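You operate a simulated robot arm through the tools that you are given. There is no shell and no other tool.

You run a simulated two-armed robot. Do the job below in one go: nothing can be reset, and whatever is moved stays where it is left.

JOB
On the sorting shelf, fold the yellow towel in half and then in half again.

It is judged by the outcome, as a careful person would: the job done as asked, and still so three seconds after it is handed in. It fails if anything else is knocked over, pushed out of place, dropped, spilled or broken. Flat cloth is picked up by pressing the open fingertips on it (5 to 10 N) and closing them slowly along it; thin cloth reads only 2 to 8 mm in the jaws.

ROBOT AND FRAMES
Two 6-joint arms with two-finger grippers on one trunk, on a base that moves. Base frame: it is fixed to the floor where the robot stands at the start and does not move with it; the origin is under the middle of the robot, x ahead of it, y to its left, z up. Lengths are in m, angles in degrees, forces in N, time in s.
The left shoulder is at the start at [0.03, 0.178, 0.888], the right one opposite. With the tool pointing down near the work surface each hand reaches from about 0.1 to 0.84 m from the robot's upright axis, wherever it stands, measured 20 degrees to its own side. Places, roughly: sorting shelf [-2.6, -0.2, 0.9]; yellow towel [-2.5, -0.25, 1]. Payload 2.54 kg a hand.
Tool frame (each hand has its own): the origin (TCP) lies between the finger pads and is the grasp point; the fingertips stand 0.03 m ahead of it; z points along the fingers, y is the line along which they close. The gripper opens to 0.116 m; its body begins 0.095 m behind the TCP.
Orientation is told as [roll, pitch, yaw] about the base's x, y, z axes, in that order, counted from this pose: with the fingers straight down and closing along the base's y, the tool's x points along the base's -x, its y along +y and its z along -z.

CONTROLS
- The arms move only by the tool arm_command. It takes "left_motion", "right_motion" or both (then of equal length, played together; a hand with none holds still); each is a list that holds one entry, the list of rows, each a list of 6 numbers: the shift along the base's x, y, z in units of 50 mm (1.0 is 50 mm), then the turn, a rotation vector about the base's x, y, z in units of 8 degrees (1.0 is 8 degrees). In form: [[[x, y, z, ax, ay, az], ...]]. A call has 1 to 20 rows; each row shifts and turns the commanded pose from where the row before left it. "left_jaw" and "right_jaw" are, for a hand that has rows, the opening, from 0 (shut) to 1 (fully open), set as the call begins (left out, the last holds). A call with a number of a shift or a turn outside -1 to 1 is refused whole. A row lasts 0.2 s, in which the tool goes at most 0.05 m and 8.6 degrees; a call with a longer step from one row to the next is refused whole, and so is a gripper value outside its range. Where a pose cannot be reached the arm comes as near as it can. A force on the tool above 40 N (or 10 N above the force at the start of the call, whichever is more), or a blocked arm, ends the call early, and 0.2 s more pass. The fingers move at their own pace (about 0.153 m/s each) and stop on an object; they squeeze with about 33 N. The grip force told is the motor's: it shows also when the fingers shut on nothing. Time passes only in rows, and 0.2 s behind the last, so rows that do not move let the fingers close. It gives the time, the measured TCP pose, the force on the tool (base axes), the opening and the grip force at its end, in the units of the frame above (readings bear some noise), with the torque about the TCP (base axes, N m) and any sound that the robot's microphone picked up.
- Cameras (640 x 400 px; columns grow to the right, rows downward): "scene" is now at [0.0535, -0.001, 1.6401]; the picture's right is [-0.08, -1.00, 0.00], its down [-0.64, 0.05, -0.77] and it looks along [0.77, -0.06, -0.64] (base axes); focal length 294 px, centre (320, 200). "left" rides on the left gripper at [0.069, 0.015, -0.122] in its tool frame; the picture's right is [-0.21, 0.98, 0.00], its down [-0.83, -0.18, -0.53] and it looks along [-0.52, -0.11, 0.85] (tool axes); focal length 251 px, centre (320, 200). "right" rides on the right gripper at [0.069, -0.015, -0.122] in its tool frame; the picture's right is [0.21, 0.98, 0.00], its down [-0.83, 0.18, -0.53] and it looks along [-0.52, 0.11, 0.85] (tool axes); focal length 251 px, centre (320, 200). There is no depth. A picture from a camera that has moved, and an enlarged one, comes with that camera's place and axes in the base frame and with its lens. The place of the scene camera against the robot may be out by one fixed shift of up to 0.025 m in any direction.
- get_image(camera): a new picture of that camera. It takes no simulated time.
- raise_lower(by): moves the trunk up (or, below 0, down) by that many m; the arms and the scene camera ride with it, the base frame stays. It gives what a move gives, with no picture.
- roll_base(legs): drives the robot by 1 to 6 legs, each [ahead, left, turn to the left] in m, m and degrees, along the robot's own axes; the way and the turn of a leg run together, so that a leg with both is an arc; at most 1.5 m and 180 degrees a leg. The arms and the cameras ride along, it lands a little off, and it stops where it bumps. It gives what a move gives.
- head_to(pan, tilt): turns the head with the scene camera to pan (to the left, within 143 degrees either way) and tilt (down, from -29 to 69), counted from straight ahead of the robot. It gives what a move gives.
- inspect(camera, box): a new picture of the part [left, top, right, bottom] of that camera's present view, enlarged. It takes no simulated time.
- finish_job(): hands the job in; it is judged then, once.

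Places have to be worked out from the pictures, the camera data and where the tool is seen. Open the grippers and draw the arms clear of the work before you hand the job in, unless the task says otherwise.

The tools are called after ">>>" by a JSON object that holds its "op" and its "data". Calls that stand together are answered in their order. arm_command: Moves the arms, as the interface text tells. Its arguments: {"type":"object","properties":{"left_motion":{"type":"array"},"left_jaw":{"type":"number"},"right_motion":{"type":"array"},"right_jaw":{"type":"number"}},"required":[]} The other tools are called the same way: raise_lower (by) moves the trunk up or down; roll_base (legs) drives the base; head_to (pan, tilt) turns the head that bears the scene camera; get_image (camera) takes a picture; inspect (camera, box) takes an enlarged picture of a part of a camera's view; finish_job () hands the job in.

At the start:

```text
t: 0.0
left_position: [0.5408, 0.197, 1.0774]
left_orientation: [0.0, 0.0, 0.0]
left_wrist_force: [1.1, 0.3, -0.3]
left_wrist_torque: [0.03, 0.0, 0.0]
left_opening: 0.1162
left_grasp_force: 0.0
right_position: [0.5664, -0.2488, 1.0711]
right_orientation: [0.0, 0.0, 0.1]
right_wrist_force: [0.8, 0.0, 0.7]
right_wrist_torque: [0.0, 0.02, -0.05]
right_opening: 0.1162
right_grasp_force: 0.0
trunk travel left (down, up): [-0.1, 0.44]
robot x, y, heading: [0.0004, 0.0028, -0.1]
head pan, tilt (commanded): [-4.4, 39.8]
```

scene: 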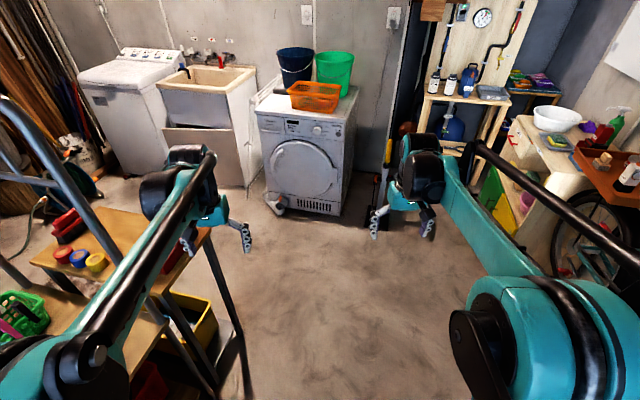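
right: 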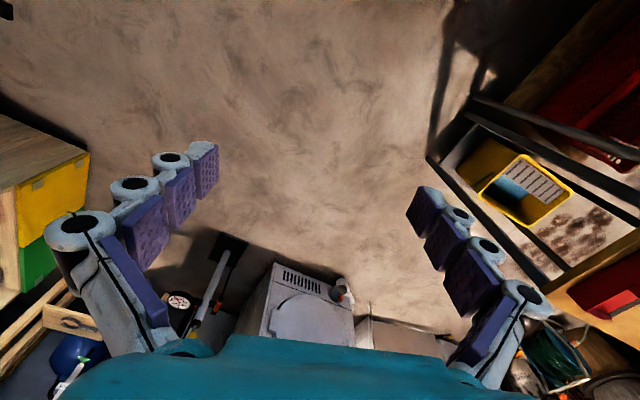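
left: 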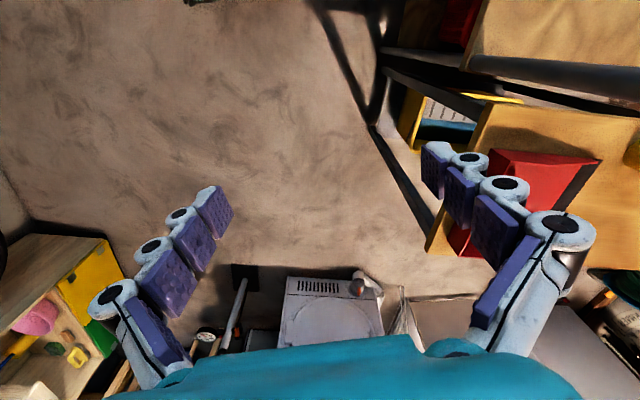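

The shelf is behind the robot, about 2.6 m away. I turn the head to look around before driving.

>>> {"op": "head_to", "data": {"pan": 140, "tilt": 25}}

```text
t: 2.3
left_position: [0.541, 0.1978, 1.0774]
left_orientation: [0.0, 0.0, 0.1]
left_wrist_force: [-0.2, 0.0, 0.0]
left_wrist_torque: [0.02, 0.03, 0.02]
left_opening: 0.1159
left_grasp_force: 0.1
right_position: [0.5672, -0.2485, 1.0716]
right_orientation: [0.1, 0.0, 0.0]
right_wrist_force: [-0.2, -0.5, -0.5]
right_wrist_torque: [0.0, 0.01, -0.01]
right_opening: 0.1159
right_grasp_force: 0.0
trunk travel left (down, up): [-0.1, 0.44]
robot x, y, heading: [-0.0006, 0.0004, 0.3]
head pan, tilt (commanded): [140.0, 25.0]
```

The head is now panned to the back left. I take a picture.

>>> {"op": "get_image", "data": {"camera": "scene"}}

```text
taken
camera scene: at [-0.102, 0.0647, 1.6632], right [0.64, 0.77, 0.0], down [0.32, -0.27, -0.91], along [-0.69, 0.58, -0.42], focal length 294 px, centre (320, 200)
```

scene: 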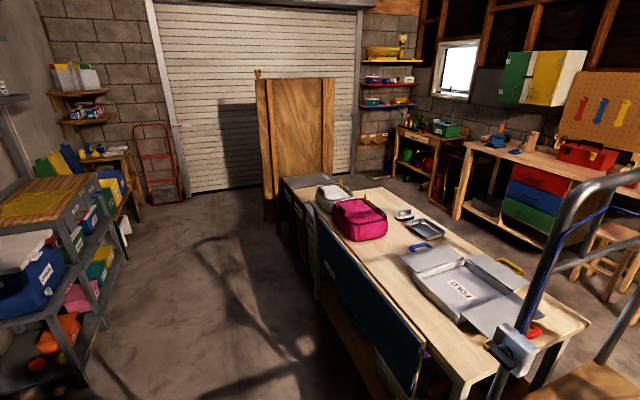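

The yellow cloth appears to be at the left on a wooden-topped shelf. I pan to the other side for the whole back view.

>>> {"op": "head_to", "data": {"pan": -143, "tilt": 25}}

>>> {"op": "get_image", "data": {"camera": "scene"}}

>>> {"op": "head_to", "data": {"pan": -90, "tilt": 35}}

>>> {"op": "get_image", "data": {"camera": "scene"}}

>>> {"op": "head_to", "data": {"pan": 90, "tilt": 40}}

>>> {"op": "get_image", "data": {"camera": "scene"}}

```text
t: 6.2
left_position: [0.5428, 0.1993, 1.0772]
left_orientation: [0.0, -0.1, 0.0]
left_wrist_force: [0.5, 0.7, 0.9]
left_wrist_torque: [-0.03, 0.0, 0.04]
left_opening: 0.1161
left_grasp_force: 0.0
right_position: [0.5666, -0.2498, 1.072]
right_orientation: [0.0, 0.0, 0.0]
right_wrist_force: [-0.4, 0.6, 0.9]
right_wrist_torque: [0.01, -0.02, -0.04]
right_opening: 0.1162
right_grasp_force: 0.1
trunk travel left (down, up): [-0.1, 0.44]
robot x, y, heading: [0.0026, -0.002, 0.0]
head pan, tilt (commanded): [-143.0, 25.0]
```

```text
taken
camera scene: at [-0.105, -0.05, 1.6632], right [-0.6, 0.8, 0.0], down [0.34, 0.25, -0.91], along [-0.72, -0.55, -0.42], focal length 294 px, centre (320, 200)
```

scene: 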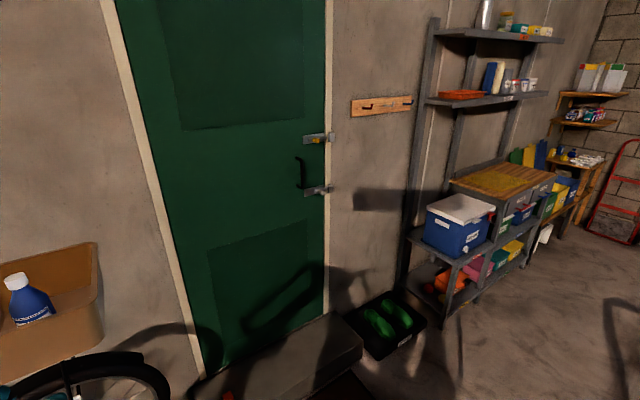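

```text
t: 7.4
left_position: [0.5414, 0.1994, 1.0786]
left_orientation: [0.0, 0.1, 0.0]
left_wrist_force: [0.3, 0.1, -0.6]
left_wrist_torque: [-0.01, 0.0, 0.0]
left_opening: 0.1161
left_grasp_force: 0.1
right_position: [0.5666, -0.2492, 1.0727]
right_orientation: [0.0, 0.0, 0.0]
right_wrist_force: [0.1, 0.9, 0.8]
right_wrist_torque: [-0.01, 0.02, -0.01]
right_opening: 0.1158
right_grasp_force: 0.2
trunk travel left (down, up): [-0.1, 0.44]
robot x, y, heading: [-0.0001, 0.0012, -0.1]
head pan, tilt (commanded): [-90.0, 35.0]
```

```text
taken
camera scene: at [-0.0315, -0.0826, 1.6474], right [-1.0, 0.0, 0.0], down [0.0, 0.57, -0.82], along [0.0, -0.82, -0.57], focal length 294 px, centre (320, 200)
```

scene: 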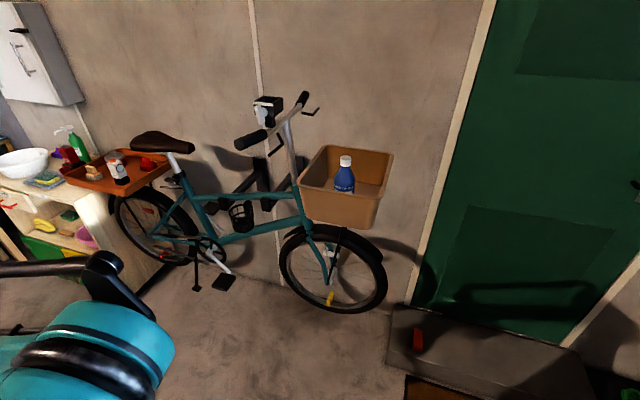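

```text
t: 10.1
left_position: [0.5417, 0.1987, 1.078]
left_orientation: [0.0, 0.0, 0.0]
left_wrist_force: [-0.1, 0.2, -0.6]
left_wrist_torque: [0.06, 0.0, -0.02]
left_opening: 0.1159
left_grasp_force: 0.2
right_position: [0.5668, -0.2497, 1.0724]
right_orientation: [0.0, 0.0, -0.1]
right_wrist_force: [0.5, 0.1, 0.1]
right_wrist_torque: [0.01, 0.01, 0.04]
right_opening: 0.1161
right_grasp_force: 0.1
trunk travel left (down, up): [-0.1, 0.44]
robot x, y, heading: [-0.0002, 0.005, -0.0]
head pan, tilt (commanded): [90.0, 40.0]
```

```text
taken
camera scene: at [-0.0314, 0.0905, 1.6399], right [1.0, 0.0, 0.0], down [0.0, -0.64, -0.77], along [0.0, 0.77, -0.64], focal length 294 px, centre (320, 200)
```

scene: 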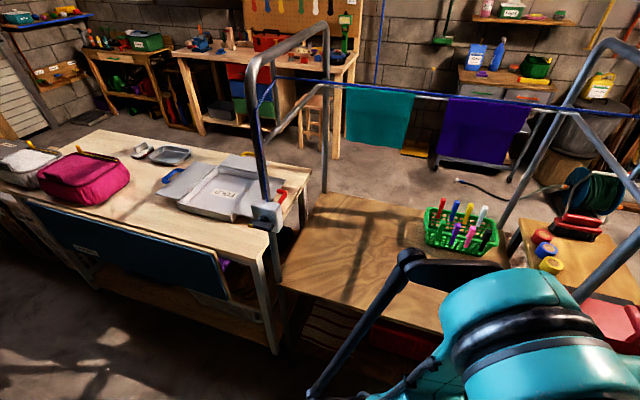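

The towel lies on the sorting shelf's wooden top around (-2.35, -0.2, 0.92), and the shelf looks turned so that its front faces roughly (+0.4, +0.9). I first draw the arms in and up so that turning is safe.

>>> {"op": "arm_command", "data": {"left_motion": [[[-0.8, 0, 0.6, 0, 0, 0], [-0.8, 0, 0.6, 0, 0, 0], [-0.8, 0, 0.6, 0, 0, 0], [-0.8, 0, 0.6, 0, 0, 0]]], "right_motion": [[[-0.8, 0, 0.6, 0, 0, 0], [-0.8, 0, 0.6, 0, 0, 0], [-0.8, 0, 0.6, 0, 0, 0], [-0.8, 0, 0.6, 0, 0, 0]]]}}

>>> {"op": "head_to", "data": {"pan": 0, "tilt": 45}}

>>> {"op": "get_image", "data": {"camera": "scene"}}

```text
t: 11.1
left_position: [0.3794, 0.1985, 1.1997]
left_orientation: [0.0, 0.0, 0.1]
left_wrist_force: [-0.6, 0.5, 0.6]
left_wrist_torque: [0.01, -0.09, 0.02]
left_opening: 0.1162
left_grasp_force: 0.1
right_position: [0.4044, -0.2479, 1.1925]
right_orientation: [0.0, -0.1, 0.0]
right_wrist_force: [0.1, -0.1, -0.1]
right_wrist_torque: [-0.02, -0.04, 0.0]
right_opening: 0.116
right_grasp_force: 0.1
trunk travel left (down, up): [-0.1, 0.44]
robot x, y, heading: [-0.0003, 0.0024, -0.1]
head pan, tilt (commanded): [90.0, 40.0]
```

```text
t: 12.7
left_position: [0.3819, 0.1989, 1.1978]
left_orientation: [0.0, 0.1, 0.1]
left_wrist_force: [0.0, -0.5, 0.1]
left_wrist_torque: [-0.01, -0.01, -0.01]
left_opening: 0.1158
left_grasp_force: 0.0
right_position: [0.4074, -0.2487, 1.1906]
right_orientation: [0.0, 0.0, 0.0]
right_wrist_force: [-0.7, -0.7, 0.0]
right_wrist_torque: [0.0, 0.0, -0.04]
right_opening: 0.1162
right_grasp_force: 0.2
trunk travel left (down, up): [-0.1, 0.44]
robot x, y, heading: [0.001, 0.0039, 0.2]
head pan, tilt (commanded): [0.0, 45.0]
```

```text
taken
camera scene: at [0.0497, 0.0055, 1.6326], right [0.0, -1.0, 0.0], down [-0.71, 0.0, -0.71], along [0.71, 0.0, -0.71], focal length 294 px, centre (320, 200)
```

scene: 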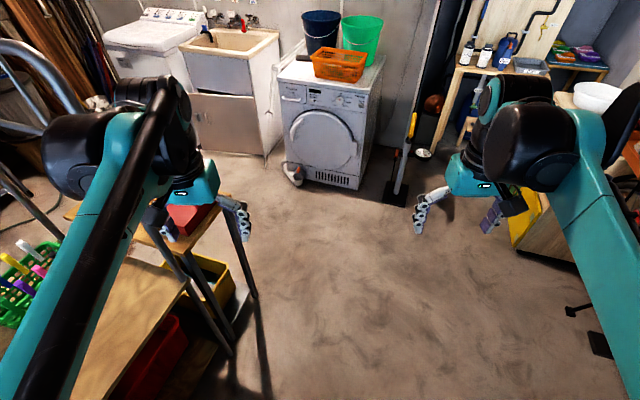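

The left arm's elbow is close to the cart rail, so I first back off to the right and rear, then turn right toward the shelf.

>>> {"op": "roll_base", "data": {"legs": [[-0.3, -0.3, 0]]}}

>>> {"op": "roll_base", "data": {"legs": [[0, 0, -140]]}}

>>> {"op": "head_to", "data": {"pan": -20, "tilt": 25}}

>>> {"op": "get_image", "data": {"camera": "scene"}}

```text
t: 15.3
left_position: [0.0824, -0.1014, 1.1997]
left_orientation: [0.0, 0.0, 0.1]
left_wrist_force: [-0.7, -0.5, -0.2]
left_wrist_torque: [0.02, -0.03, -0.01]
left_opening: 0.1162
left_grasp_force: 0.1
right_position: [0.1105, -0.5494, 1.1899]
right_orientation: [0.0, 0.0, 0.3]
right_wrist_force: [-0.6, -0.8, 0.0]
right_wrist_torque: [0.03, -0.01, 0.02]
right_opening: 0.1161
right_grasp_force: 0.0
trunk travel left (down, up): [-0.1, 0.44]
robot x, y, heading: [-0.2997, -0.3031, 0.5]
head pan, tilt (commanded): [0.0, 45.0]
```

```text
t: 21.5
left_position: [-0.4641, -0.6985, 1.1994]
left_orientation: [0.0, 0.0, -140.3]
left_wrist_force: [-0.5, 0.5, 0.0]
left_wrist_torque: [0.0, -0.01, 0.02]
left_opening: 0.116
left_grasp_force: 0.0
right_position: [-0.7688, -0.3697, 1.1905]
right_orientation: [-0.1, -0.1, -140.3]
right_wrist_force: [-0.3, 0.5, 0.7]
right_wrist_torque: [0.0, -0.01, -0.02]
right_opening: 0.1158
right_grasp_force: 0.1
trunk travel left (down, up): [-0.1, 0.44]
robot x, y, heading: [-0.2982, -0.3017, -140.3]
head pan, tilt (commanded): [0.0, 45.0]
```

```text
t: 22.4
left_position: [-0.4632, -0.6985, 1.1986]
left_orientation: [0.0, 0.0, -140.2]
left_wrist_force: [0.4, -0.6, -0.1]
left_wrist_torque: [0.05, 0.0, -0.02]
left_opening: 0.116
left_grasp_force: 0.1
right_position: [-0.7699, -0.3705, 1.1901]
right_orientation: [-0.1, 0.0, -140.3]
right_wrist_force: [-0.2, 0.6, -0.2]
right_wrist_torque: [0.05, -0.03, -0.02]
right_opening: 0.1159
right_grasp_force: 0.0
trunk travel left (down, up): [-0.1, 0.44]
robot x, y, heading: [-0.2944, -0.3009, -140.5]
head pan, tilt (commanded): [-20.0, 25.0]
```

```text
taken
camera scene: at [-0.363, -0.308, 1.6631], right [-0.34, 0.94, 0.0], down [0.4, 0.14, -0.91], along [-0.85, -0.31, -0.42], focal length 294 px, centre (320, 200)
```

scene: 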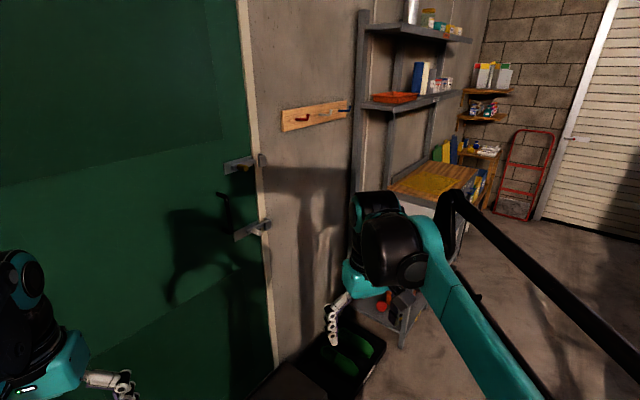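

The shelf is in view on the right. I strafe right towards a point in front of the shelf, one leg first, and check.

>>> {"op": "roll_base", "data": {"legs": [[0.34, -0.84, 0]]}}

>>> {"op": "get_image", "data": {"camera": "scene"}}

```text
t: 27.1
left_position: [-1.2664, -0.2643, 1.198]
left_orientation: [0.0, 0.0, -140.8]
left_wrist_force: [-0.4, 0.3, 0.5]
left_wrist_torque: [0.0, -0.01, 0.02]
left_opening: 0.1162
left_grasp_force: 0.0
right_position: [-1.5697, 0.0656, 1.1915]
right_orientation: [0.0, 0.0, -140.6]
right_wrist_force: [1.3, -0.1, -0.8]
right_wrist_torque: [-0.04, 0.0, 0.02]
right_opening: 0.1159
right_grasp_force: 0.0
trunk travel left (down, up): [-0.1, 0.44]
robot x, y, heading: [-1.0941, 0.13, -140.5]
head pan, tilt (commanded): [-20.0, 25.0]
```

```text
taken
camera scene: at [-1.1628, 0.1257, 1.6631], right [-0.33, 0.94, 0.0], down [0.4, 0.14, -0.91], along [-0.86, -0.3, -0.42], focal length 294 px, centre (320, 200)
```

scene: 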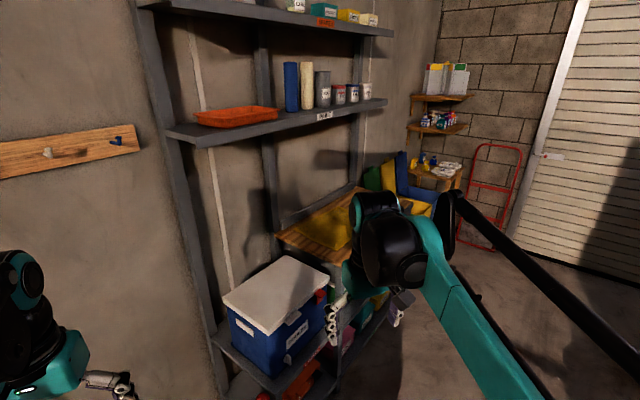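

The towel surface is ahead of the right arm; the way is clear. I continue the strafe and turn to face the shelf.

>>> {"op": "roll_base", "data": {"legs": [[0.34, -0.84, 0]]}}

>>> {"op": "roll_base", "data": {"legs": [[0, 0, 28]]}}

>>> {"op": "head_to", "data": {"pan": 0, "tilt": 35}}

>>> {"op": "get_image", "data": {"camera": "scene"}}

```text
t: 31.9
left_position: [-2.0586, 0.1691, 1.1997]
left_orientation: [0.0, 0.0, -141.0]
left_wrist_force: [0.7, 0.5, 0.2]
left_wrist_torque: [0.0, -0.01, 0.0]
left_opening: 0.116
left_grasp_force: 0.0
right_position: [-2.362, 0.5008, 1.1927]
right_orientation: [-0.1, 0.1, -140.9]
right_wrist_force: [-0.2, 0.0, -0.6]
right_wrist_torque: [0.02, -0.01, -0.01]
right_opening: 0.1159
right_grasp_force: 0.0
trunk travel left (down, up): [-0.1, 0.44]
robot x, y, heading: [-1.8901, 0.5628, -140.9]
head pan, tilt (commanded): [-20.0, 25.0]
```

```text
t: 33.7
left_position: [-1.8541, 0.1356, 1.1989]
left_orientation: [0.0, 0.0, -112.9]
left_wrist_force: [0.9, 0.9, 0.4]
left_wrist_torque: [0.01, 0.01, -0.02]
left_opening: 0.116
left_grasp_force: 0.1
right_position: [-2.2768, 0.2871, 1.1916]
right_orientation: [0.0, 0.1, -112.9]
right_wrist_force: [1.2, 0.3, 0.3]
right_wrist_torque: [0.01, 0.01, -0.01]
right_opening: 0.1159
right_grasp_force: 0.1
trunk travel left (down, up): [-0.1, 0.44]
robot x, y, heading: [-1.8935, 0.567, -112.8]
head pan, tilt (commanded): [-20.0, 25.0]
```

```text
t: 34.5
left_position: [-1.8532, 0.1346, 1.199]
left_orientation: [0.0, 0.0, -112.8]
left_wrist_force: [-1.1, -0.7, 0.2]
left_wrist_torque: [-0.01, -0.03, 0.0]
left_opening: 0.1158
left_grasp_force: 0.1
right_position: [-2.276, 0.286, 1.1908]
right_orientation: [0.0, 0.0, -112.9]
right_wrist_force: [-0.3, 0.8, 0.0]
right_wrist_torque: [0.01, -0.01, 0.0]
right_opening: 0.1158
right_grasp_force: 0.0
trunk travel left (down, up): [-0.1, 0.44]
robot x, y, heading: [-1.8898, 0.5608, -112.6]
head pan, tilt (commanded): [0.0, 35.0]
```

```text
taken
camera scene: at [-1.913, 0.5165, 1.6474], right [-0.92, 0.39, 0.0], down [0.22, 0.53, -0.82], along [-0.32, -0.75, -0.57], focal length 294 px, centre (320, 200)
```

scene: 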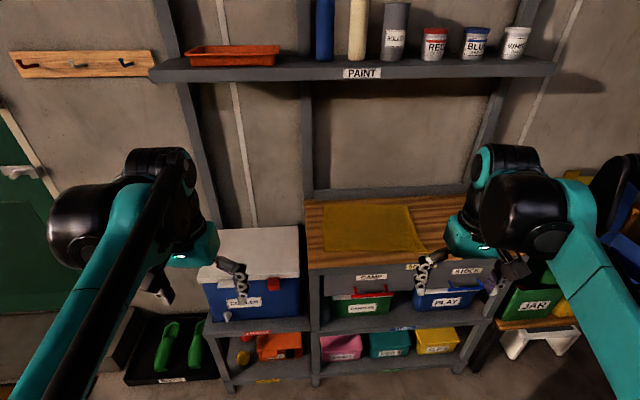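

The shelf now faces me, with the towel lying on its wooden top. I take an enlarged look at the towel.

>>> {"op": "inspect", "data": {"camera": "scene", "box": [280, 160, 480, 290]}}

```text
3.08 times, centred on (380, 225) of scene
camera zoom: at [-1.913, 0.5165, 1.6474], right [-0.92, 0.39, 0.0], down [0.22, 0.53, -0.82], along [-0.32, -0.75, -0.57], focal length 905 px, centre (135, 123)
```

zoom: 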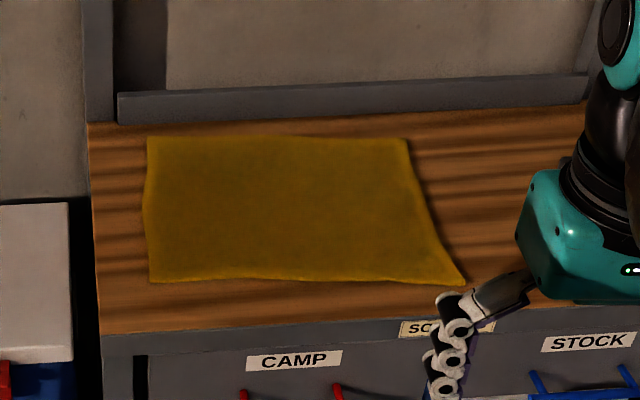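

Working out the corners for a surface at about z = 0.92, the towel measures about 0.355 by 0.28 m and lies squarely to my heading. I look down to check the clearance between my base and the shelf before driving closer.

>>> {"op": "head_to", "data": {"pan": 0, "tilt": 69}}

>>> {"op": "get_image", "data": {"camera": "scene"}}

>>> {"op": "get_image", "data": {"camera": "right"}}

>>> {"op": "get_image", "data": {"camera": "left"}}

```text
t: 35.5
left_position: [-1.8541, 0.1367, 1.1991]
left_orientation: [0.0, 0.0, -112.8]
left_wrist_force: [0.3, 0.0, 1.1]
left_wrist_torque: [0.01, -0.04, -0.01]
left_opening: 0.116
left_grasp_force: 0.2
right_position: [-2.2763, 0.2868, 1.1911]
right_orientation: [0.0, 0.0, -112.9]
right_wrist_force: [0.6, 0.5, 0.0]
right_wrist_torque: [0.0, -0.01, 0.03]
right_opening: 0.1157
right_grasp_force: 0.1
trunk travel left (down, up): [-0.1, 0.44]
robot x, y, heading: [-1.8883, 0.5634, -112.9]
head pan, tilt (commanded): [0.0, 68.8]
```

```text
taken
camera scene: at [-1.9004, 0.5461, 1.6038], right [-0.92, 0.39, 0.0], down [0.36, 0.86, -0.36], along [-0.14, -0.33, -0.93], focal length 294 px, centre (320, 200)
```

scene: 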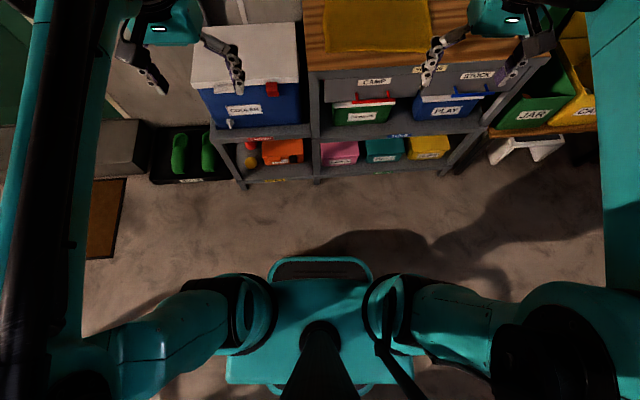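

```text
taken
camera right: at [-2.2626, 0.3569, 1.3134], right [0.98, -0.18, 0.0], down [-0.15, -0.83, 0.53], along [-0.1, -0.52, -0.85], focal length 251 px, centre (320, 200)
```

right: 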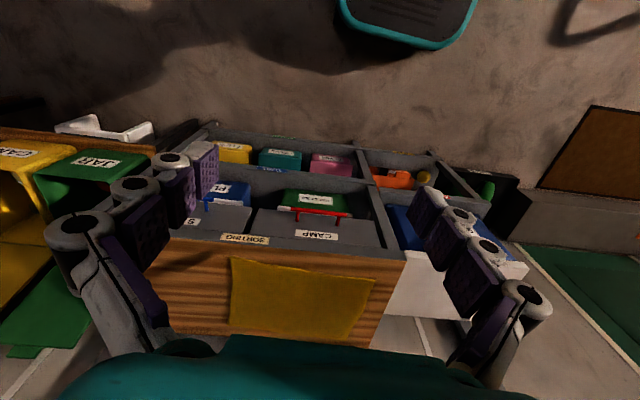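

```text
taken
camera left: at [-1.8126, 0.1938, 1.3211], right [0.82, -0.58, 0.0], down [-0.49, -0.69, 0.53], along [-0.31, -0.44, -0.85], focal length 251 px, centre (320, 200)
```

left: 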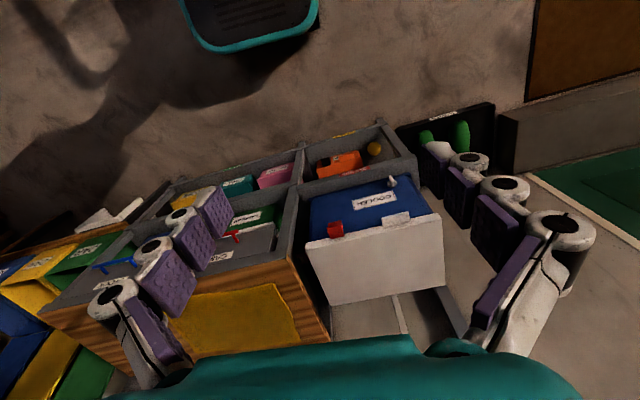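

My base's front stands about 0.3 m ahead of my axis and the shelf front about 0.70 m, so driving 0.3 m ahead leaves around 0.1 m. I drive ahead 0.3 and right 0.2 to centre on the towel.

>>> {"op": "roll_base", "data": {"legs": [[0, -0.2, 0], [0.28, 0, 0]]}}

>>> {"op": "head_to", "data": {"pan": 0, "tilt": 50}}

>>> {"op": "get_image", "data": {"camera": "scene"}}

>>> {"op": "get_image", "data": {"camera": "right"}}

>>> {"op": "get_image", "data": {"camera": "left"}}

```text
t: 38.7
left_position: [-2.1476, -0.0462, 1.1982]
left_orientation: [0.0, 0.0, -112.8]
left_wrist_force: [-0.6, -0.4, -0.9]
left_wrist_torque: [0.06, 0.01, 0.02]
left_opening: 0.116
left_grasp_force: 0.1
right_position: [-2.5687, 0.1033, 1.191]
right_orientation: [0.0, 0.1, -112.8]
right_wrist_force: [0.4, -0.8, 0.6]
right_wrist_torque: [0.05, -0.04, 0.02]
right_opening: 0.1161
right_grasp_force: 0.0
trunk travel left (down, up): [-0.1, 0.44]
robot x, y, heading: [-2.1826, 0.3847, -113.0]
head pan, tilt (commanded): [0.0, 68.8]
```

```text
t: 39.5
left_position: [-2.1464, -0.0468, 1.1971]
left_orientation: [-0.1, -0.1, -112.8]
left_wrist_force: [0.7, 0.3, -0.1]
left_wrist_torque: [0.03, 0.02, 0.0]
left_opening: 0.1161
left_grasp_force: 0.1
right_position: [-2.5686, 0.1047, 1.1901]
right_orientation: [-0.1, 0.1, -112.8]
right_wrist_force: [0.0, -0.4, -0.6]
right_wrist_torque: [0.02, 0.01, -0.01]
right_opening: 0.1162
right_grasp_force: 0.1
trunk travel left (down, up): [-0.1, 0.44]
robot x, y, heading: [-2.1824, 0.3839, -112.5]
head pan, tilt (commanded): [0.0, 50.0]
```

```text
taken
camera scene: at [-2.2022, 0.3454, 1.6256], right [-0.92, 0.39, 0.0], down [0.3, 0.71, -0.64], along [-0.25, -0.59, -0.77], focal length 294 px, centre (320, 200)
```

scene: 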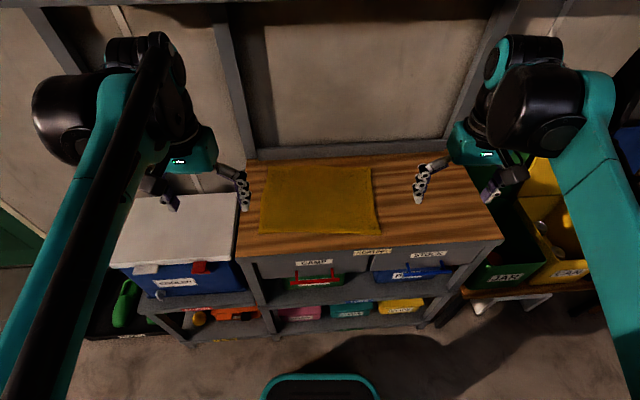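

```text
taken
camera right: at [-2.556, 0.1751, 1.3133], right [0.98, -0.18, 0.0], down [-0.15, -0.83, 0.53], along [-0.1, -0.52, -0.85], focal length 251 px, centre (320, 200)
```

right: 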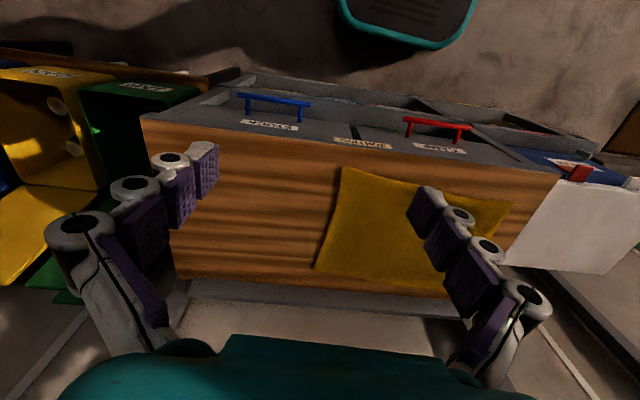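

```text
taken
camera left: at [-2.1058, 0.0126, 1.3211], right [0.82, -0.58, 0.0], down [-0.49, -0.69, 0.53], along [-0.31, -0.44, -0.85], focal length 251 px, centre (320, 200)
```

left: 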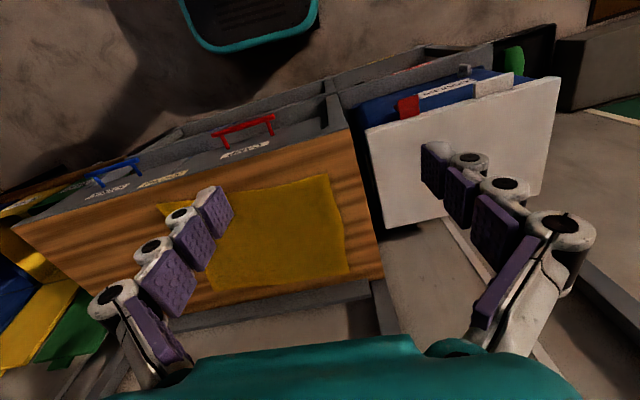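

I now stand close to the shelf with the towel nearly centred. I enlarge the scene view to measure the towel corners exactly.

>>> {"op": "inspect", "data": {"camera": "scene", "box": [220, 140, 420, 265]}}

```text
3.20 times, centred on (320, 202) of scene
camera zoom: at [-2.2022, 0.3454, 1.6256], right [-0.92, 0.39, 0.0], down [0.3, 0.71, -0.64], along [-0.25, -0.59, -0.77], focal length 941 px, centre (320, 192)
```

zoom: 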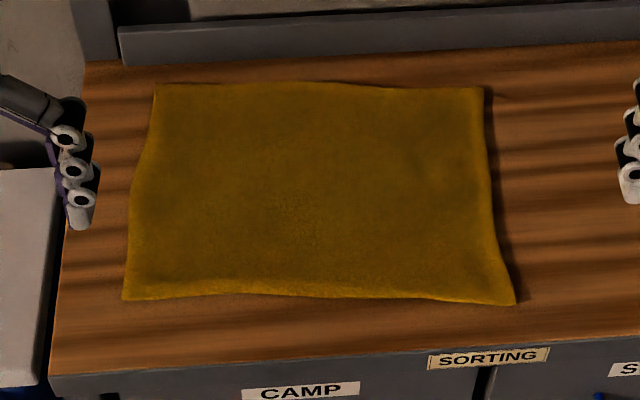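

Computed for z ≈ 0.92, the towel spans about 0.51–0.78 m ahead of me and ±0.177 m sideways, with a low back lip about 3 cm behind it. I plan to fold the far edge towards me with both hands. First I come 4 cm closer for reach.

>>> {"op": "roll_base", "data": {"legs": [[0.04, 0, 0]]}}

>>> {"op": "inspect", "data": {"camera": "scene", "box": [220, 140, 420, 265]}}

```text
t: 40.4
left_position: [-2.1636, -0.0856, 1.1988]
left_orientation: [0.0, 0.1, -112.8]
left_wrist_force: [-0.5, -1.5, -0.4]
left_wrist_torque: [0.1, -0.05, 0.04]
left_opening: 0.1159
left_grasp_force: 0.1
right_position: [-2.5864, 0.0657, 1.1914]
right_orientation: [0.0, 0.1, -112.8]
right_wrist_force: [-0.8, -0.2, -0.6]
right_wrist_torque: [0.09, -0.05, -0.01]
right_opening: 0.116
right_grasp_force: 0.0
trunk travel left (down, up): [-0.1, 0.44]
robot x, y, heading: [-2.198, 0.3465, -112.7]
head pan, tilt (commanded): [0.0, 50.0]
```

```text
3.20 times, centred on (320, 202) of scene
camera zoom: at [-2.219, 0.3056, 1.6256], right [-0.92, 0.39, 0.0], down [0.3, 0.71, -0.64], along [-0.25, -0.59, -0.77], focal length 941 px, centre (320, 192)
```

zoom: 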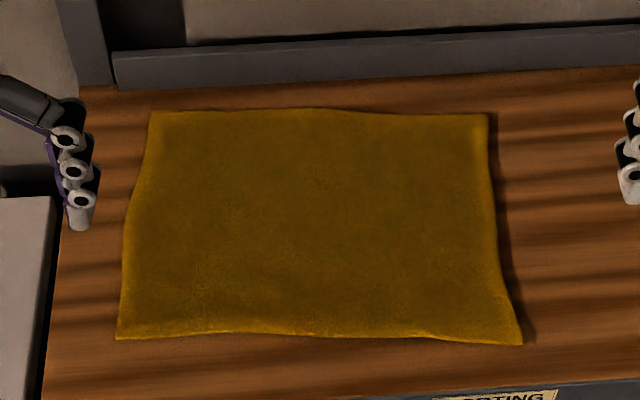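

The hands and the towel agree to about 1–2 cm between cameras. I bring both hands, half closed, over the far corners at a safe height, then look with the hand cameras.

>>> {"op": "arm_command", "data": {"left_motion": [[[-0.4, -0.66, -0.35, 0, 0, 0], [-0.4, -0.66, -0.35, 0, 0, 0], [-0.4, -0.66, -0.35, 0, 0, 0], [-0.4, -0.66, -0.35, 0, 0, 0]]], "right_motion": [[[-0.044, -0.74, -0.33, 0, 0, 0], [-0.044, -0.74, -0.33, 0, 0, 0], [-0.044, -0.74, -0.33, 0, 0, 0], [-0.044, -0.74, -0.33, 0, 0, 0]]], "left_jaw": 0.4, "right_jaw": 0.4}}

>>> {"op": "get_image", "data": {"camera": "scene"}}

```text
t: 41.4
left_position: [-2.2448, -0.2174, 1.1272]
left_orientation: [0.0, 0.1, -112.9]
left_wrist_force: [-0.5, -0.2, 0.0]
left_wrist_torque: [0.04, 0.01, -0.02]
left_opening: 0.0462
left_grasp_force: 0.0
right_position: [-2.5943, -0.0839, 1.1236]
right_orientation: [0.0, 0.2, -112.8]
right_wrist_force: [-0.6, -0.7, 0.1]
right_wrist_torque: [0.04, -0.02, -0.02]
right_opening: 0.0464
right_grasp_force: 0.2
trunk travel left (down, up): [-0.1, 0.44]
robot x, y, heading: [-2.1979, 0.3435, -112.9]
head pan, tilt (commanded): [0.0, 50.0]
```

```text
taken
camera scene: at [-2.2191, 0.3052, 1.6255], right [-0.92, 0.39, 0.0], down [0.3, 0.71, -0.64], along [-0.25, -0.59, -0.77], focal length 294 px, centre (320, 200)
```

scene: 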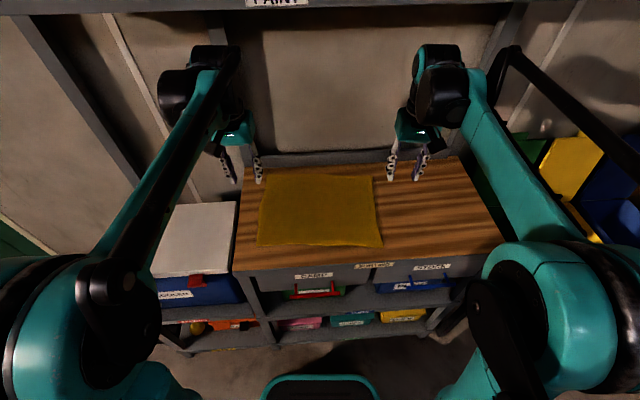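

The way is clear and the wrists stay well below the PAINT shelf. I go on to the far corners.

>>> {"op": "arm_command", "data": {"left_motion": [[[-0.4, -0.66, -0.35, 0, 0, 0], [-0.4, -0.66, -0.35, 0, 0, 0], [-0.4, -0.66, -0.35, 0, 0, 0], [-0.4, -0.66, -0.35, 0, 0, 0]]], "right_motion": [[[-0.044, -0.74, -0.33, 0, 0, 0], [-0.044, -0.74, -0.33, 0, 0, 0], [-0.044, -0.74, -0.33, 0, 0, 0], [-0.044, -0.74, -0.33, 0, 0, 0]]]}}

>>> {"op": "get_image", "data": {"camera": "scene"}}

>>> {"op": "get_image", "data": {"camera": "left"}}

>>> {"op": "get_image", "data": {"camera": "right"}}

```text
t: 42.4
left_position: [-2.3226, -0.3488, 1.0568]
left_orientation: [0.0, 0.1, -112.7]
left_wrist_force: [-0.4, -1.4, -0.6]
left_wrist_torque: [0.07, 0.05, -0.02]
left_opening: 0.0463
left_grasp_force: 0.1
right_position: [-2.6021, -0.2318, 1.0573]
right_orientation: [-0.1, 0.0, -112.7]
right_wrist_force: [-0.6, -0.5, -1.1]
right_wrist_torque: [0.07, 0.02, 0.05]
right_opening: 0.0463
right_grasp_force: 0.0
trunk travel left (down, up): [-0.1, 0.44]
robot x, y, heading: [-2.2007, 0.346, -112.7]
head pan, tilt (commanded): [0.0, 50.0]
```

```text
taken
camera scene: at [-2.2189, 0.3053, 1.6255], right [-0.92, 0.39, 0.0], down [0.3, 0.71, -0.64], along [-0.25, -0.59, -0.77], focal length 294 px, centre (320, 200)
```

scene: 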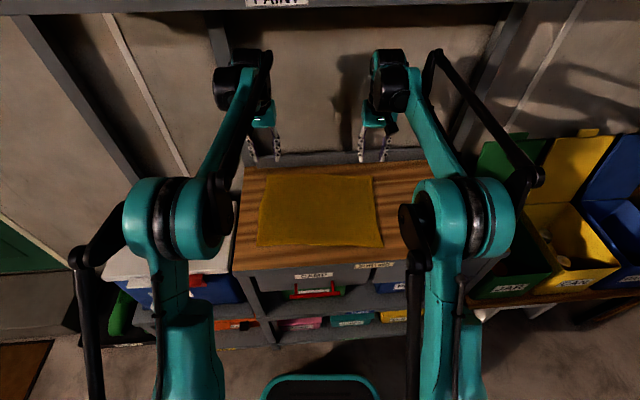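

```text
taken
camera left: at [-2.2824, -0.2909, 1.1792], right [0.82, -0.58, 0.0], down [-0.49, -0.69, 0.53], along [-0.31, -0.43, -0.85], focal length 251 px, centre (320, 200)
```

left: 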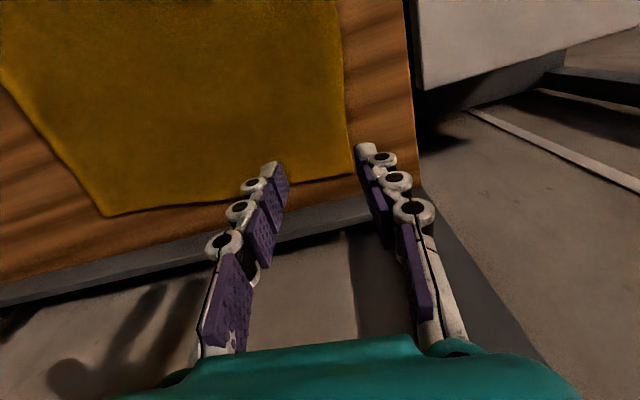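

```text
taken
camera right: at [-2.5891, -0.1616, 1.1793], right [0.98, -0.18, 0.0], down [-0.15, -0.83, 0.53], along [-0.1, -0.52, -0.85], focal length 251 px, centre (320, 200)
```

right: 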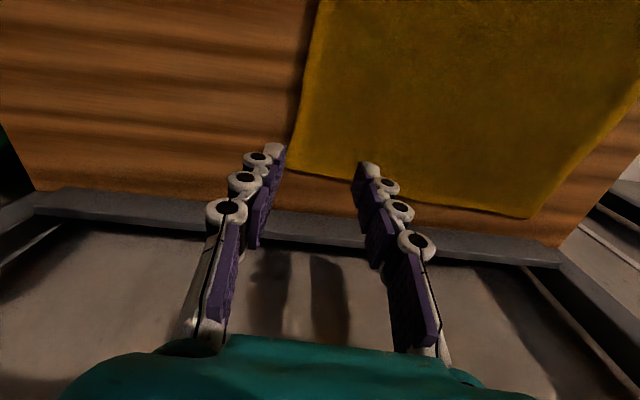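

Both hand cameras put the far corners within 1 cm of the scene estimate: about 6 cm ahead of the left hand and 5.4 cm ahead of the right hand. I narrow the jaws to 0.3, move in just inside the far edge and go down to a centimetre or two above the cloth.

>>> {"op": "arm_command", "data": {"left_motion": [[[-0.18, -0.43, 0, 0, 0, 0], [-0.18, -0.43, 0, 0, 0, 0], [0, 0, -0.6, 0, 0, 0], [0, 0, -0.6, 0, 0, 0], [0, 0, -0.5, 0, 0, 0]]], "right_motion": [[[-0.12, -0.385, 0, 0, 0, 0], [-0.12, -0.385, 0, 0, 0, 0], [0, 0, -0.6, 0, 0, 0], [0, 0, -0.6, 0, 0, 0], [0, 0, -0.5, 0, 0, 0]]], "left_jaw": 0.3, "right_jaw": 0.3}}

>>> {"op": "get_image", "data": {"camera": "left"}}

>>> {"op": "get_image", "data": {"camera": "right"}}

>>> {"op": "inspect", "data": {"camera": "scene", "box": [220, 110, 420, 235]}}

```text
t: 43.6
left_position: [-2.3408, -0.3894, 0.9733]
left_orientation: [0.1, 0.0, -112.8]
left_wrist_force: [-1.4, -0.2, -0.7]
left_wrist_torque: [0.0, 0.02, -0.04]
left_opening: 0.0348
left_grasp_force: 0.0
right_position: [-2.6145, -0.2678, 0.9733]
right_orientation: [-0.1, 0.1, -112.8]
right_wrist_force: [0.2, 0.2, -1.0]
right_wrist_torque: [0.01, -0.03, 0.01]
right_opening: 0.0346
right_grasp_force: 0.0
trunk travel left (down, up): [-0.1, 0.44]
robot x, y, heading: [-2.1987, 0.3456, -112.9]
head pan, tilt (commanded): [0.0, 50.0]
```

```text
taken
camera left: at [-2.2997, -0.3317, 1.0953], right [0.82, -0.58, 0.0], down [-0.49, -0.69, 0.53], along [-0.31, -0.44, -0.85], focal length 251 px, centre (320, 200)
```

left: 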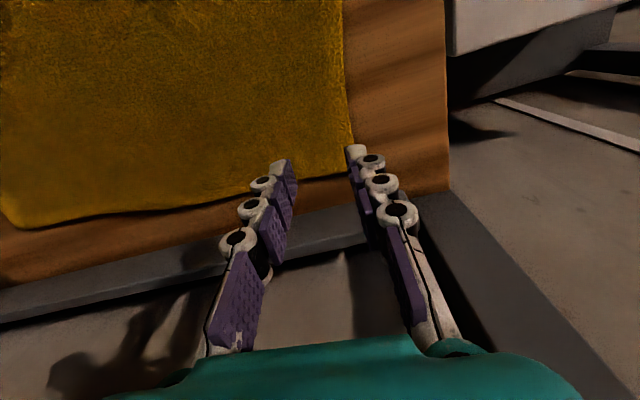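

```text
taken
camera right: at [-2.6015, -0.1974, 1.096], right [0.98, -0.18, 0.0], down [-0.15, -0.83, 0.53], along [-0.1, -0.52, -0.85], focal length 251 px, centre (320, 200)
```

right: 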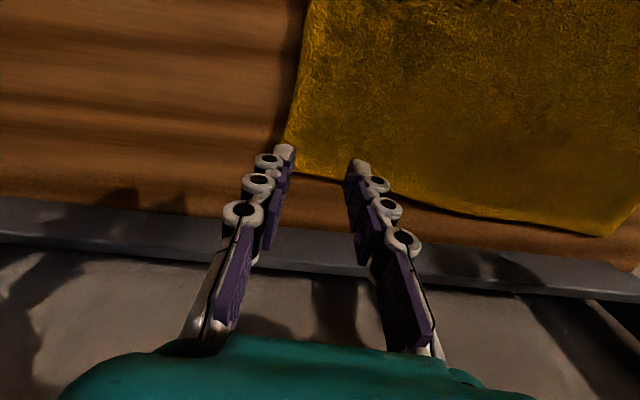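

```text
3.20 times, centred on (320, 172) of scene
camera zoom: at [-2.2183, 0.3074, 1.6256], right [-0.92, 0.39, 0.0], down [0.3, 0.71, -0.64], along [-0.25, -0.59, -0.77], focal length 941 px, centre (320, 288)
```

zoom: 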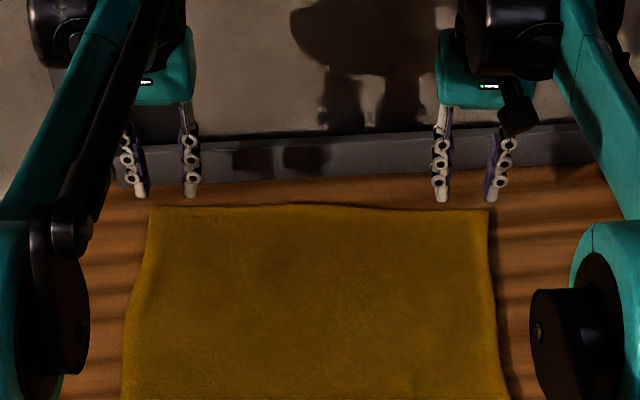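

The tips are at about z = 0.943 and not yet in touch; comparing cameras, the surface may lie lower, near 0.90. I go down slowly in small steps watching the forces.

>>> {"op": "arm_command", "data": {"left_motion": [[[0, 0, -0.2, 0, 0, 0], [0, 0, -0.2, 0, 0, 0], [0, 0, 0, 0, 0, 0]]], "right_motion": [[[0, 0, -0.2, 0, 0, 0], [0, 0, -0.2, 0, 0, 0], [0, 0, 0, 0, 0, 0]]]}}

```text
t: 44.4
left_position: [-2.3414, -0.3898, 0.9528]
left_orientation: [0.1, 0.0, -112.8]
left_wrist_force: [0.2, -0.4, -0.2]
left_wrist_torque: [0.02, 0.01, 0.01]
left_opening: 0.0347
left_grasp_force: 0.1
right_position: [-2.6139, -0.2663, 0.9529]
right_orientation: [0.0, 0.0, -112.8]
right_wrist_force: [0.1, 0.3, 0.1]
right_wrist_torque: [0.0, 0.02, 0.02]
right_opening: 0.0348
right_grasp_force: 0.0
trunk travel left (down, up): [-0.1, 0.44]
robot x, y, heading: [-2.1978, 0.35, -113.0]
head pan, tilt (commanded): [0.0, 50.0]
```

No contact yet with tips at 0.923. I go on down by another centimetre.

>>> {"op": "arm_command", "data": {"left_motion": [[[0, 0, -0.1, 0, 0, 0], [0, 0, -0.1, 0, 0, 0], [0, 0, 0, 0, 0, 0]]], "right_motion": [[[0, 0, -0.1, 0, 0, 0], [0, 0, -0.1, 0, 0, 0], [0, 0, 0, 0, 0, 0]]]}}

>>> {"op": "get_image", "data": {"camera": "left"}}

>>> {"op": "get_image", "data": {"camera": "right"}}

>>> {"op": "inspect", "data": {"camera": "scene", "box": [220, 110, 420, 235]}}

```text
t: 45.2
left_position: [-2.3406, -0.3901, 0.9437]
left_orientation: [0.1, -0.1, -112.7]
left_wrist_force: [0.0, -0.1, 0.4]
left_wrist_torque: [-0.02, -0.03, -0.02]
left_opening: 0.0349
left_grasp_force: 0.1
right_position: [-2.6156, -0.2671, 0.9443]
right_orientation: [0.0, 0.0, -112.9]
right_wrist_force: [0.5, -0.2, -0.1]
right_wrist_torque: [0.02, 0.01, -0.03]
right_opening: 0.0349
right_grasp_force: 0.0
trunk travel left (down, up): [-0.1, 0.44]
robot x, y, heading: [-2.1961, 0.3464, -112.5]
head pan, tilt (commanded): [0.0, 50.0]
```

```text
taken
camera left: at [-2.2993, -0.3314, 1.0659], right [0.82, -0.58, 0.0], down [-0.49, -0.69, 0.53], along [-0.31, -0.44, -0.85], focal length 251 px, centre (320, 200)
```

left: 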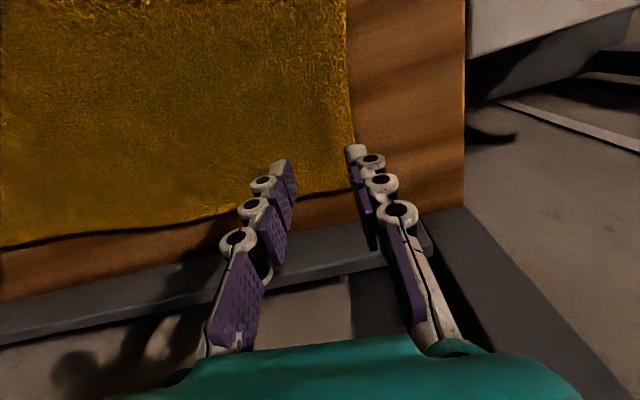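

```text
taken
camera right: at [-2.6011, -0.1964, 1.0666], right [0.98, -0.18, 0.0], down [-0.15, -0.83, 0.53], along [-0.1, -0.52, -0.85], focal length 251 px, centre (320, 200)
```

right: 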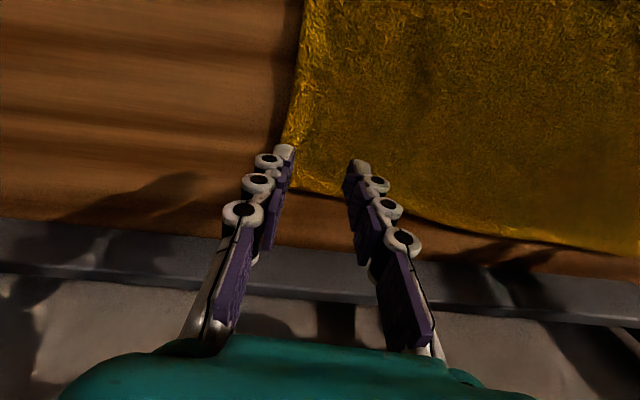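

```text
3.20 times, centred on (320, 172) of scene
camera zoom: at [-2.2179, 0.3082, 1.6257], right [-0.92, 0.39, 0.0], down [0.3, 0.71, -0.64], along [-0.25, -0.59, -0.77], focal length 941 px, centre (320, 288)
```

zoom: 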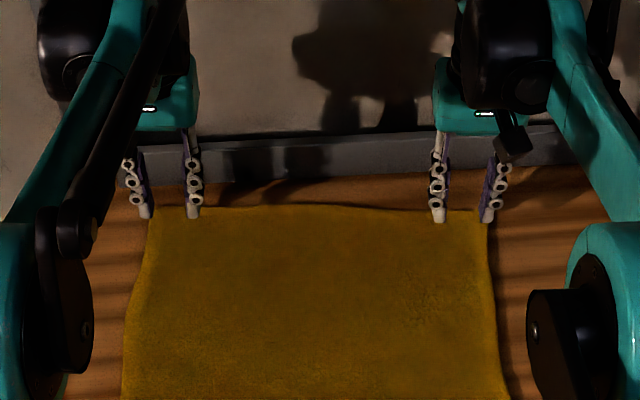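

Still no contact with tips at about 0.914, so the surface is lower than I assumed. I keep going down in small steps.

>>> {"op": "arm_command", "data": {"left_motion": [[[0, 0, -0.1, 0, 0, 0], [0, 0, -0.1, 0, 0, 0], [0, 0, -0.1, 0, 0, 0], [0, 0, 0, 0, 0, 0]]], "right_motion": [[[0, 0, -0.1, 0, 0, 0], [0, 0, -0.1, 0, 0, 0], [0, 0, -0.1, 0, 0, 0], [0, 0, 0, 0, 0, 0]]]}}

>>> {"op": "get_image", "data": {"camera": "left"}}

>>> {"op": "get_image", "data": {"camera": "right"}}

>>> {"op": "inspect", "data": {"camera": "scene", "box": [220, 110, 420, 235]}}

```text
t: 46.2
left_position: [-2.3396, -0.3888, 0.9281]
left_orientation: [0.1, 0.1, -112.8]
left_wrist_force: [0.2, 0.8, 0.0]
left_wrist_torque: [0.01, -0.04, -0.01]
left_opening: 0.0348
left_grasp_force: 0.1
right_position: [-2.6147, -0.2665, 0.929]
right_orientation: [0.0, 0.0, -112.9]
right_wrist_force: [0.0, -0.8, 0.1]
right_wrist_torque: [0.02, 0.02, -0.01]
right_opening: 0.0348
right_grasp_force: 0.0
trunk travel left (down, up): [-0.1, 0.44]
robot x, y, heading: [-2.1982, 0.3455, -113.0]
head pan, tilt (commanded): [0.0, 50.0]
```

```text
taken
camera left: at [-2.2996, -0.3314, 1.0508], right [0.82, -0.58, 0.0], down [-0.49, -0.69, 0.53], along [-0.31, -0.44, -0.85], focal length 251 px, centre (320, 200)
```

left: 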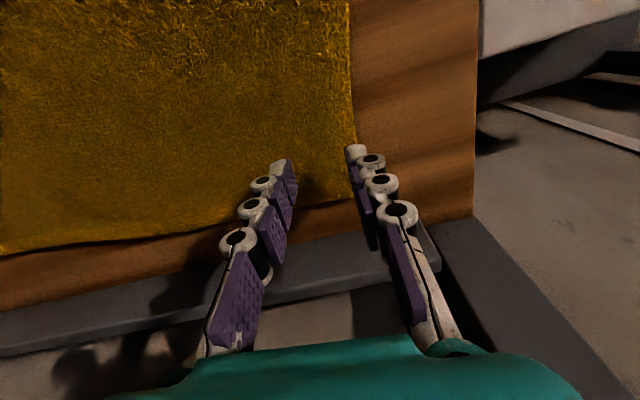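

```text
taken
camera right: at [-2.601, -0.1964, 1.0512], right [0.98, -0.18, 0.0], down [-0.15, -0.83, 0.53], along [-0.1, -0.52, -0.85], focal length 251 px, centre (320, 200)
```

right: 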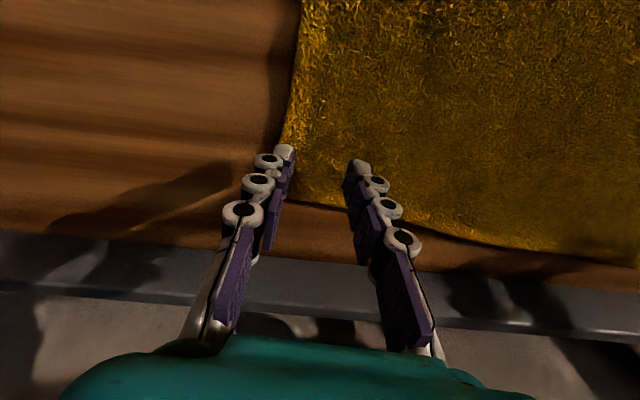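

```text
3.20 times, centred on (320, 172) of scene
camera zoom: at [-2.2179, 0.3082, 1.6257], right [-0.92, 0.39, 0.0], down [0.3, 0.71, -0.64], along [-0.25, -0.59, -0.77], focal length 941 px, centre (320, 288)
```

zoom: 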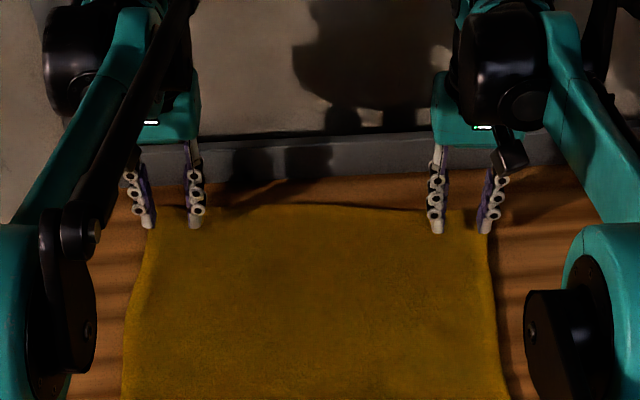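

The tips at 0.898 are still free; the far edge lies about 3.5 cm ahead of the tools and the outer fingers stand right on the side edges. I shift both hands 2 cm forward and 1.2 cm inward, then step down further.

>>> {"op": "arm_command", "data": {"left_motion": [[[-0.376, -0.276, 0, 0, 0, 0], [0, 0, -0.1, 0, 0, 0], [0, 0, -0.1, 0, 0, 0], [0, 0, 0, 0, 0, 0]]], "right_motion": [[[0.066, -0.462, 0, 0, 0, 0], [0, 0, -0.1, 0, 0, 0], [0, 0, -0.1, 0, 0, 0], [0, 0, 0, 0, 0, 0]]]}}

>>> {"op": "get_image", "data": {"camera": "left"}}

>>> {"op": "get_image", "data": {"camera": "right"}}

>>> {"op": "inspect", "data": {"camera": "scene", "box": [220, 110, 420, 235]}}

```text
t: 47.2
left_position: [-2.3588, -0.404, 0.9176]
left_orientation: [0.0, 0.0, -112.8]
left_wrist_force: [-0.6, 0.5, 0.2]
left_wrist_torque: [-0.01, 0.0, 0.02]
left_opening: 0.0349
left_grasp_force: 0.1
right_position: [-2.611, -0.2912, 0.9194]
right_orientation: [-0.1, 0.0, -112.8]
right_wrist_force: [-0.3, -0.2, 0.8]
right_wrist_torque: [-0.03, -0.05, -0.03]
right_opening: 0.035
right_grasp_force: 0.0
trunk travel left (down, up): [-0.1, 0.44]
robot x, y, heading: [-2.1994, 0.3425, -112.6]
head pan, tilt (commanded): [0.0, 50.0]
```

```text
taken
camera left: at [-2.3181, -0.3453, 1.0407], right [0.82, -0.58, 0.0], down [-0.49, -0.69, 0.53], along [-0.31, -0.44, -0.85], focal length 251 px, centre (320, 200)
```

left: 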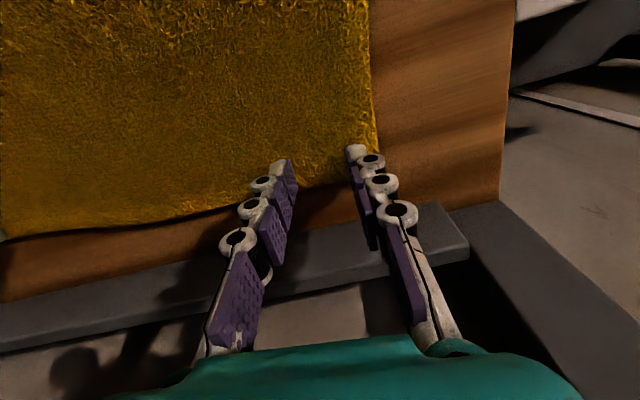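

```text
taken
camera right: at [-2.5977, -0.2194, 1.0414], right [0.98, -0.18, 0.0], down [-0.15, -0.83, 0.53], along [-0.1, -0.53, -0.85], focal length 251 px, centre (320, 200)
```

right: 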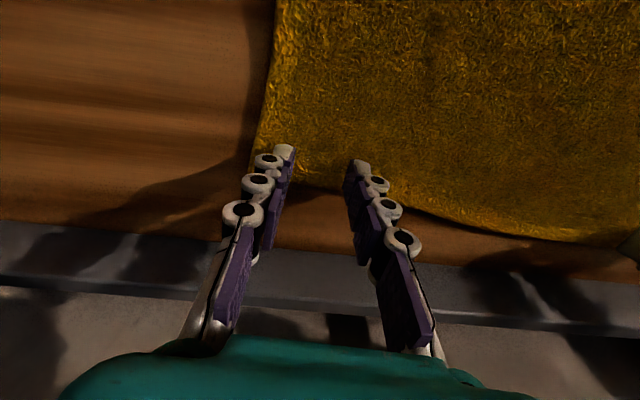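

```text
3.20 times, centred on (320, 172) of scene
camera zoom: at [-2.2177, 0.3087, 1.6257], right [-0.92, 0.39, 0.0], down [0.3, 0.71, -0.64], along [-0.25, -0.59, -0.77], focal length 941 px, centre (320, 288)
```

zoom: 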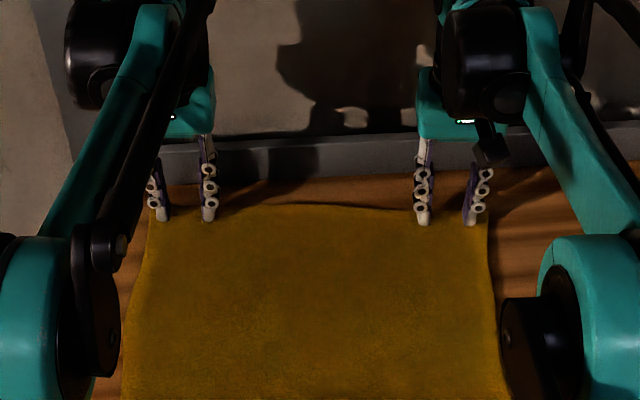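

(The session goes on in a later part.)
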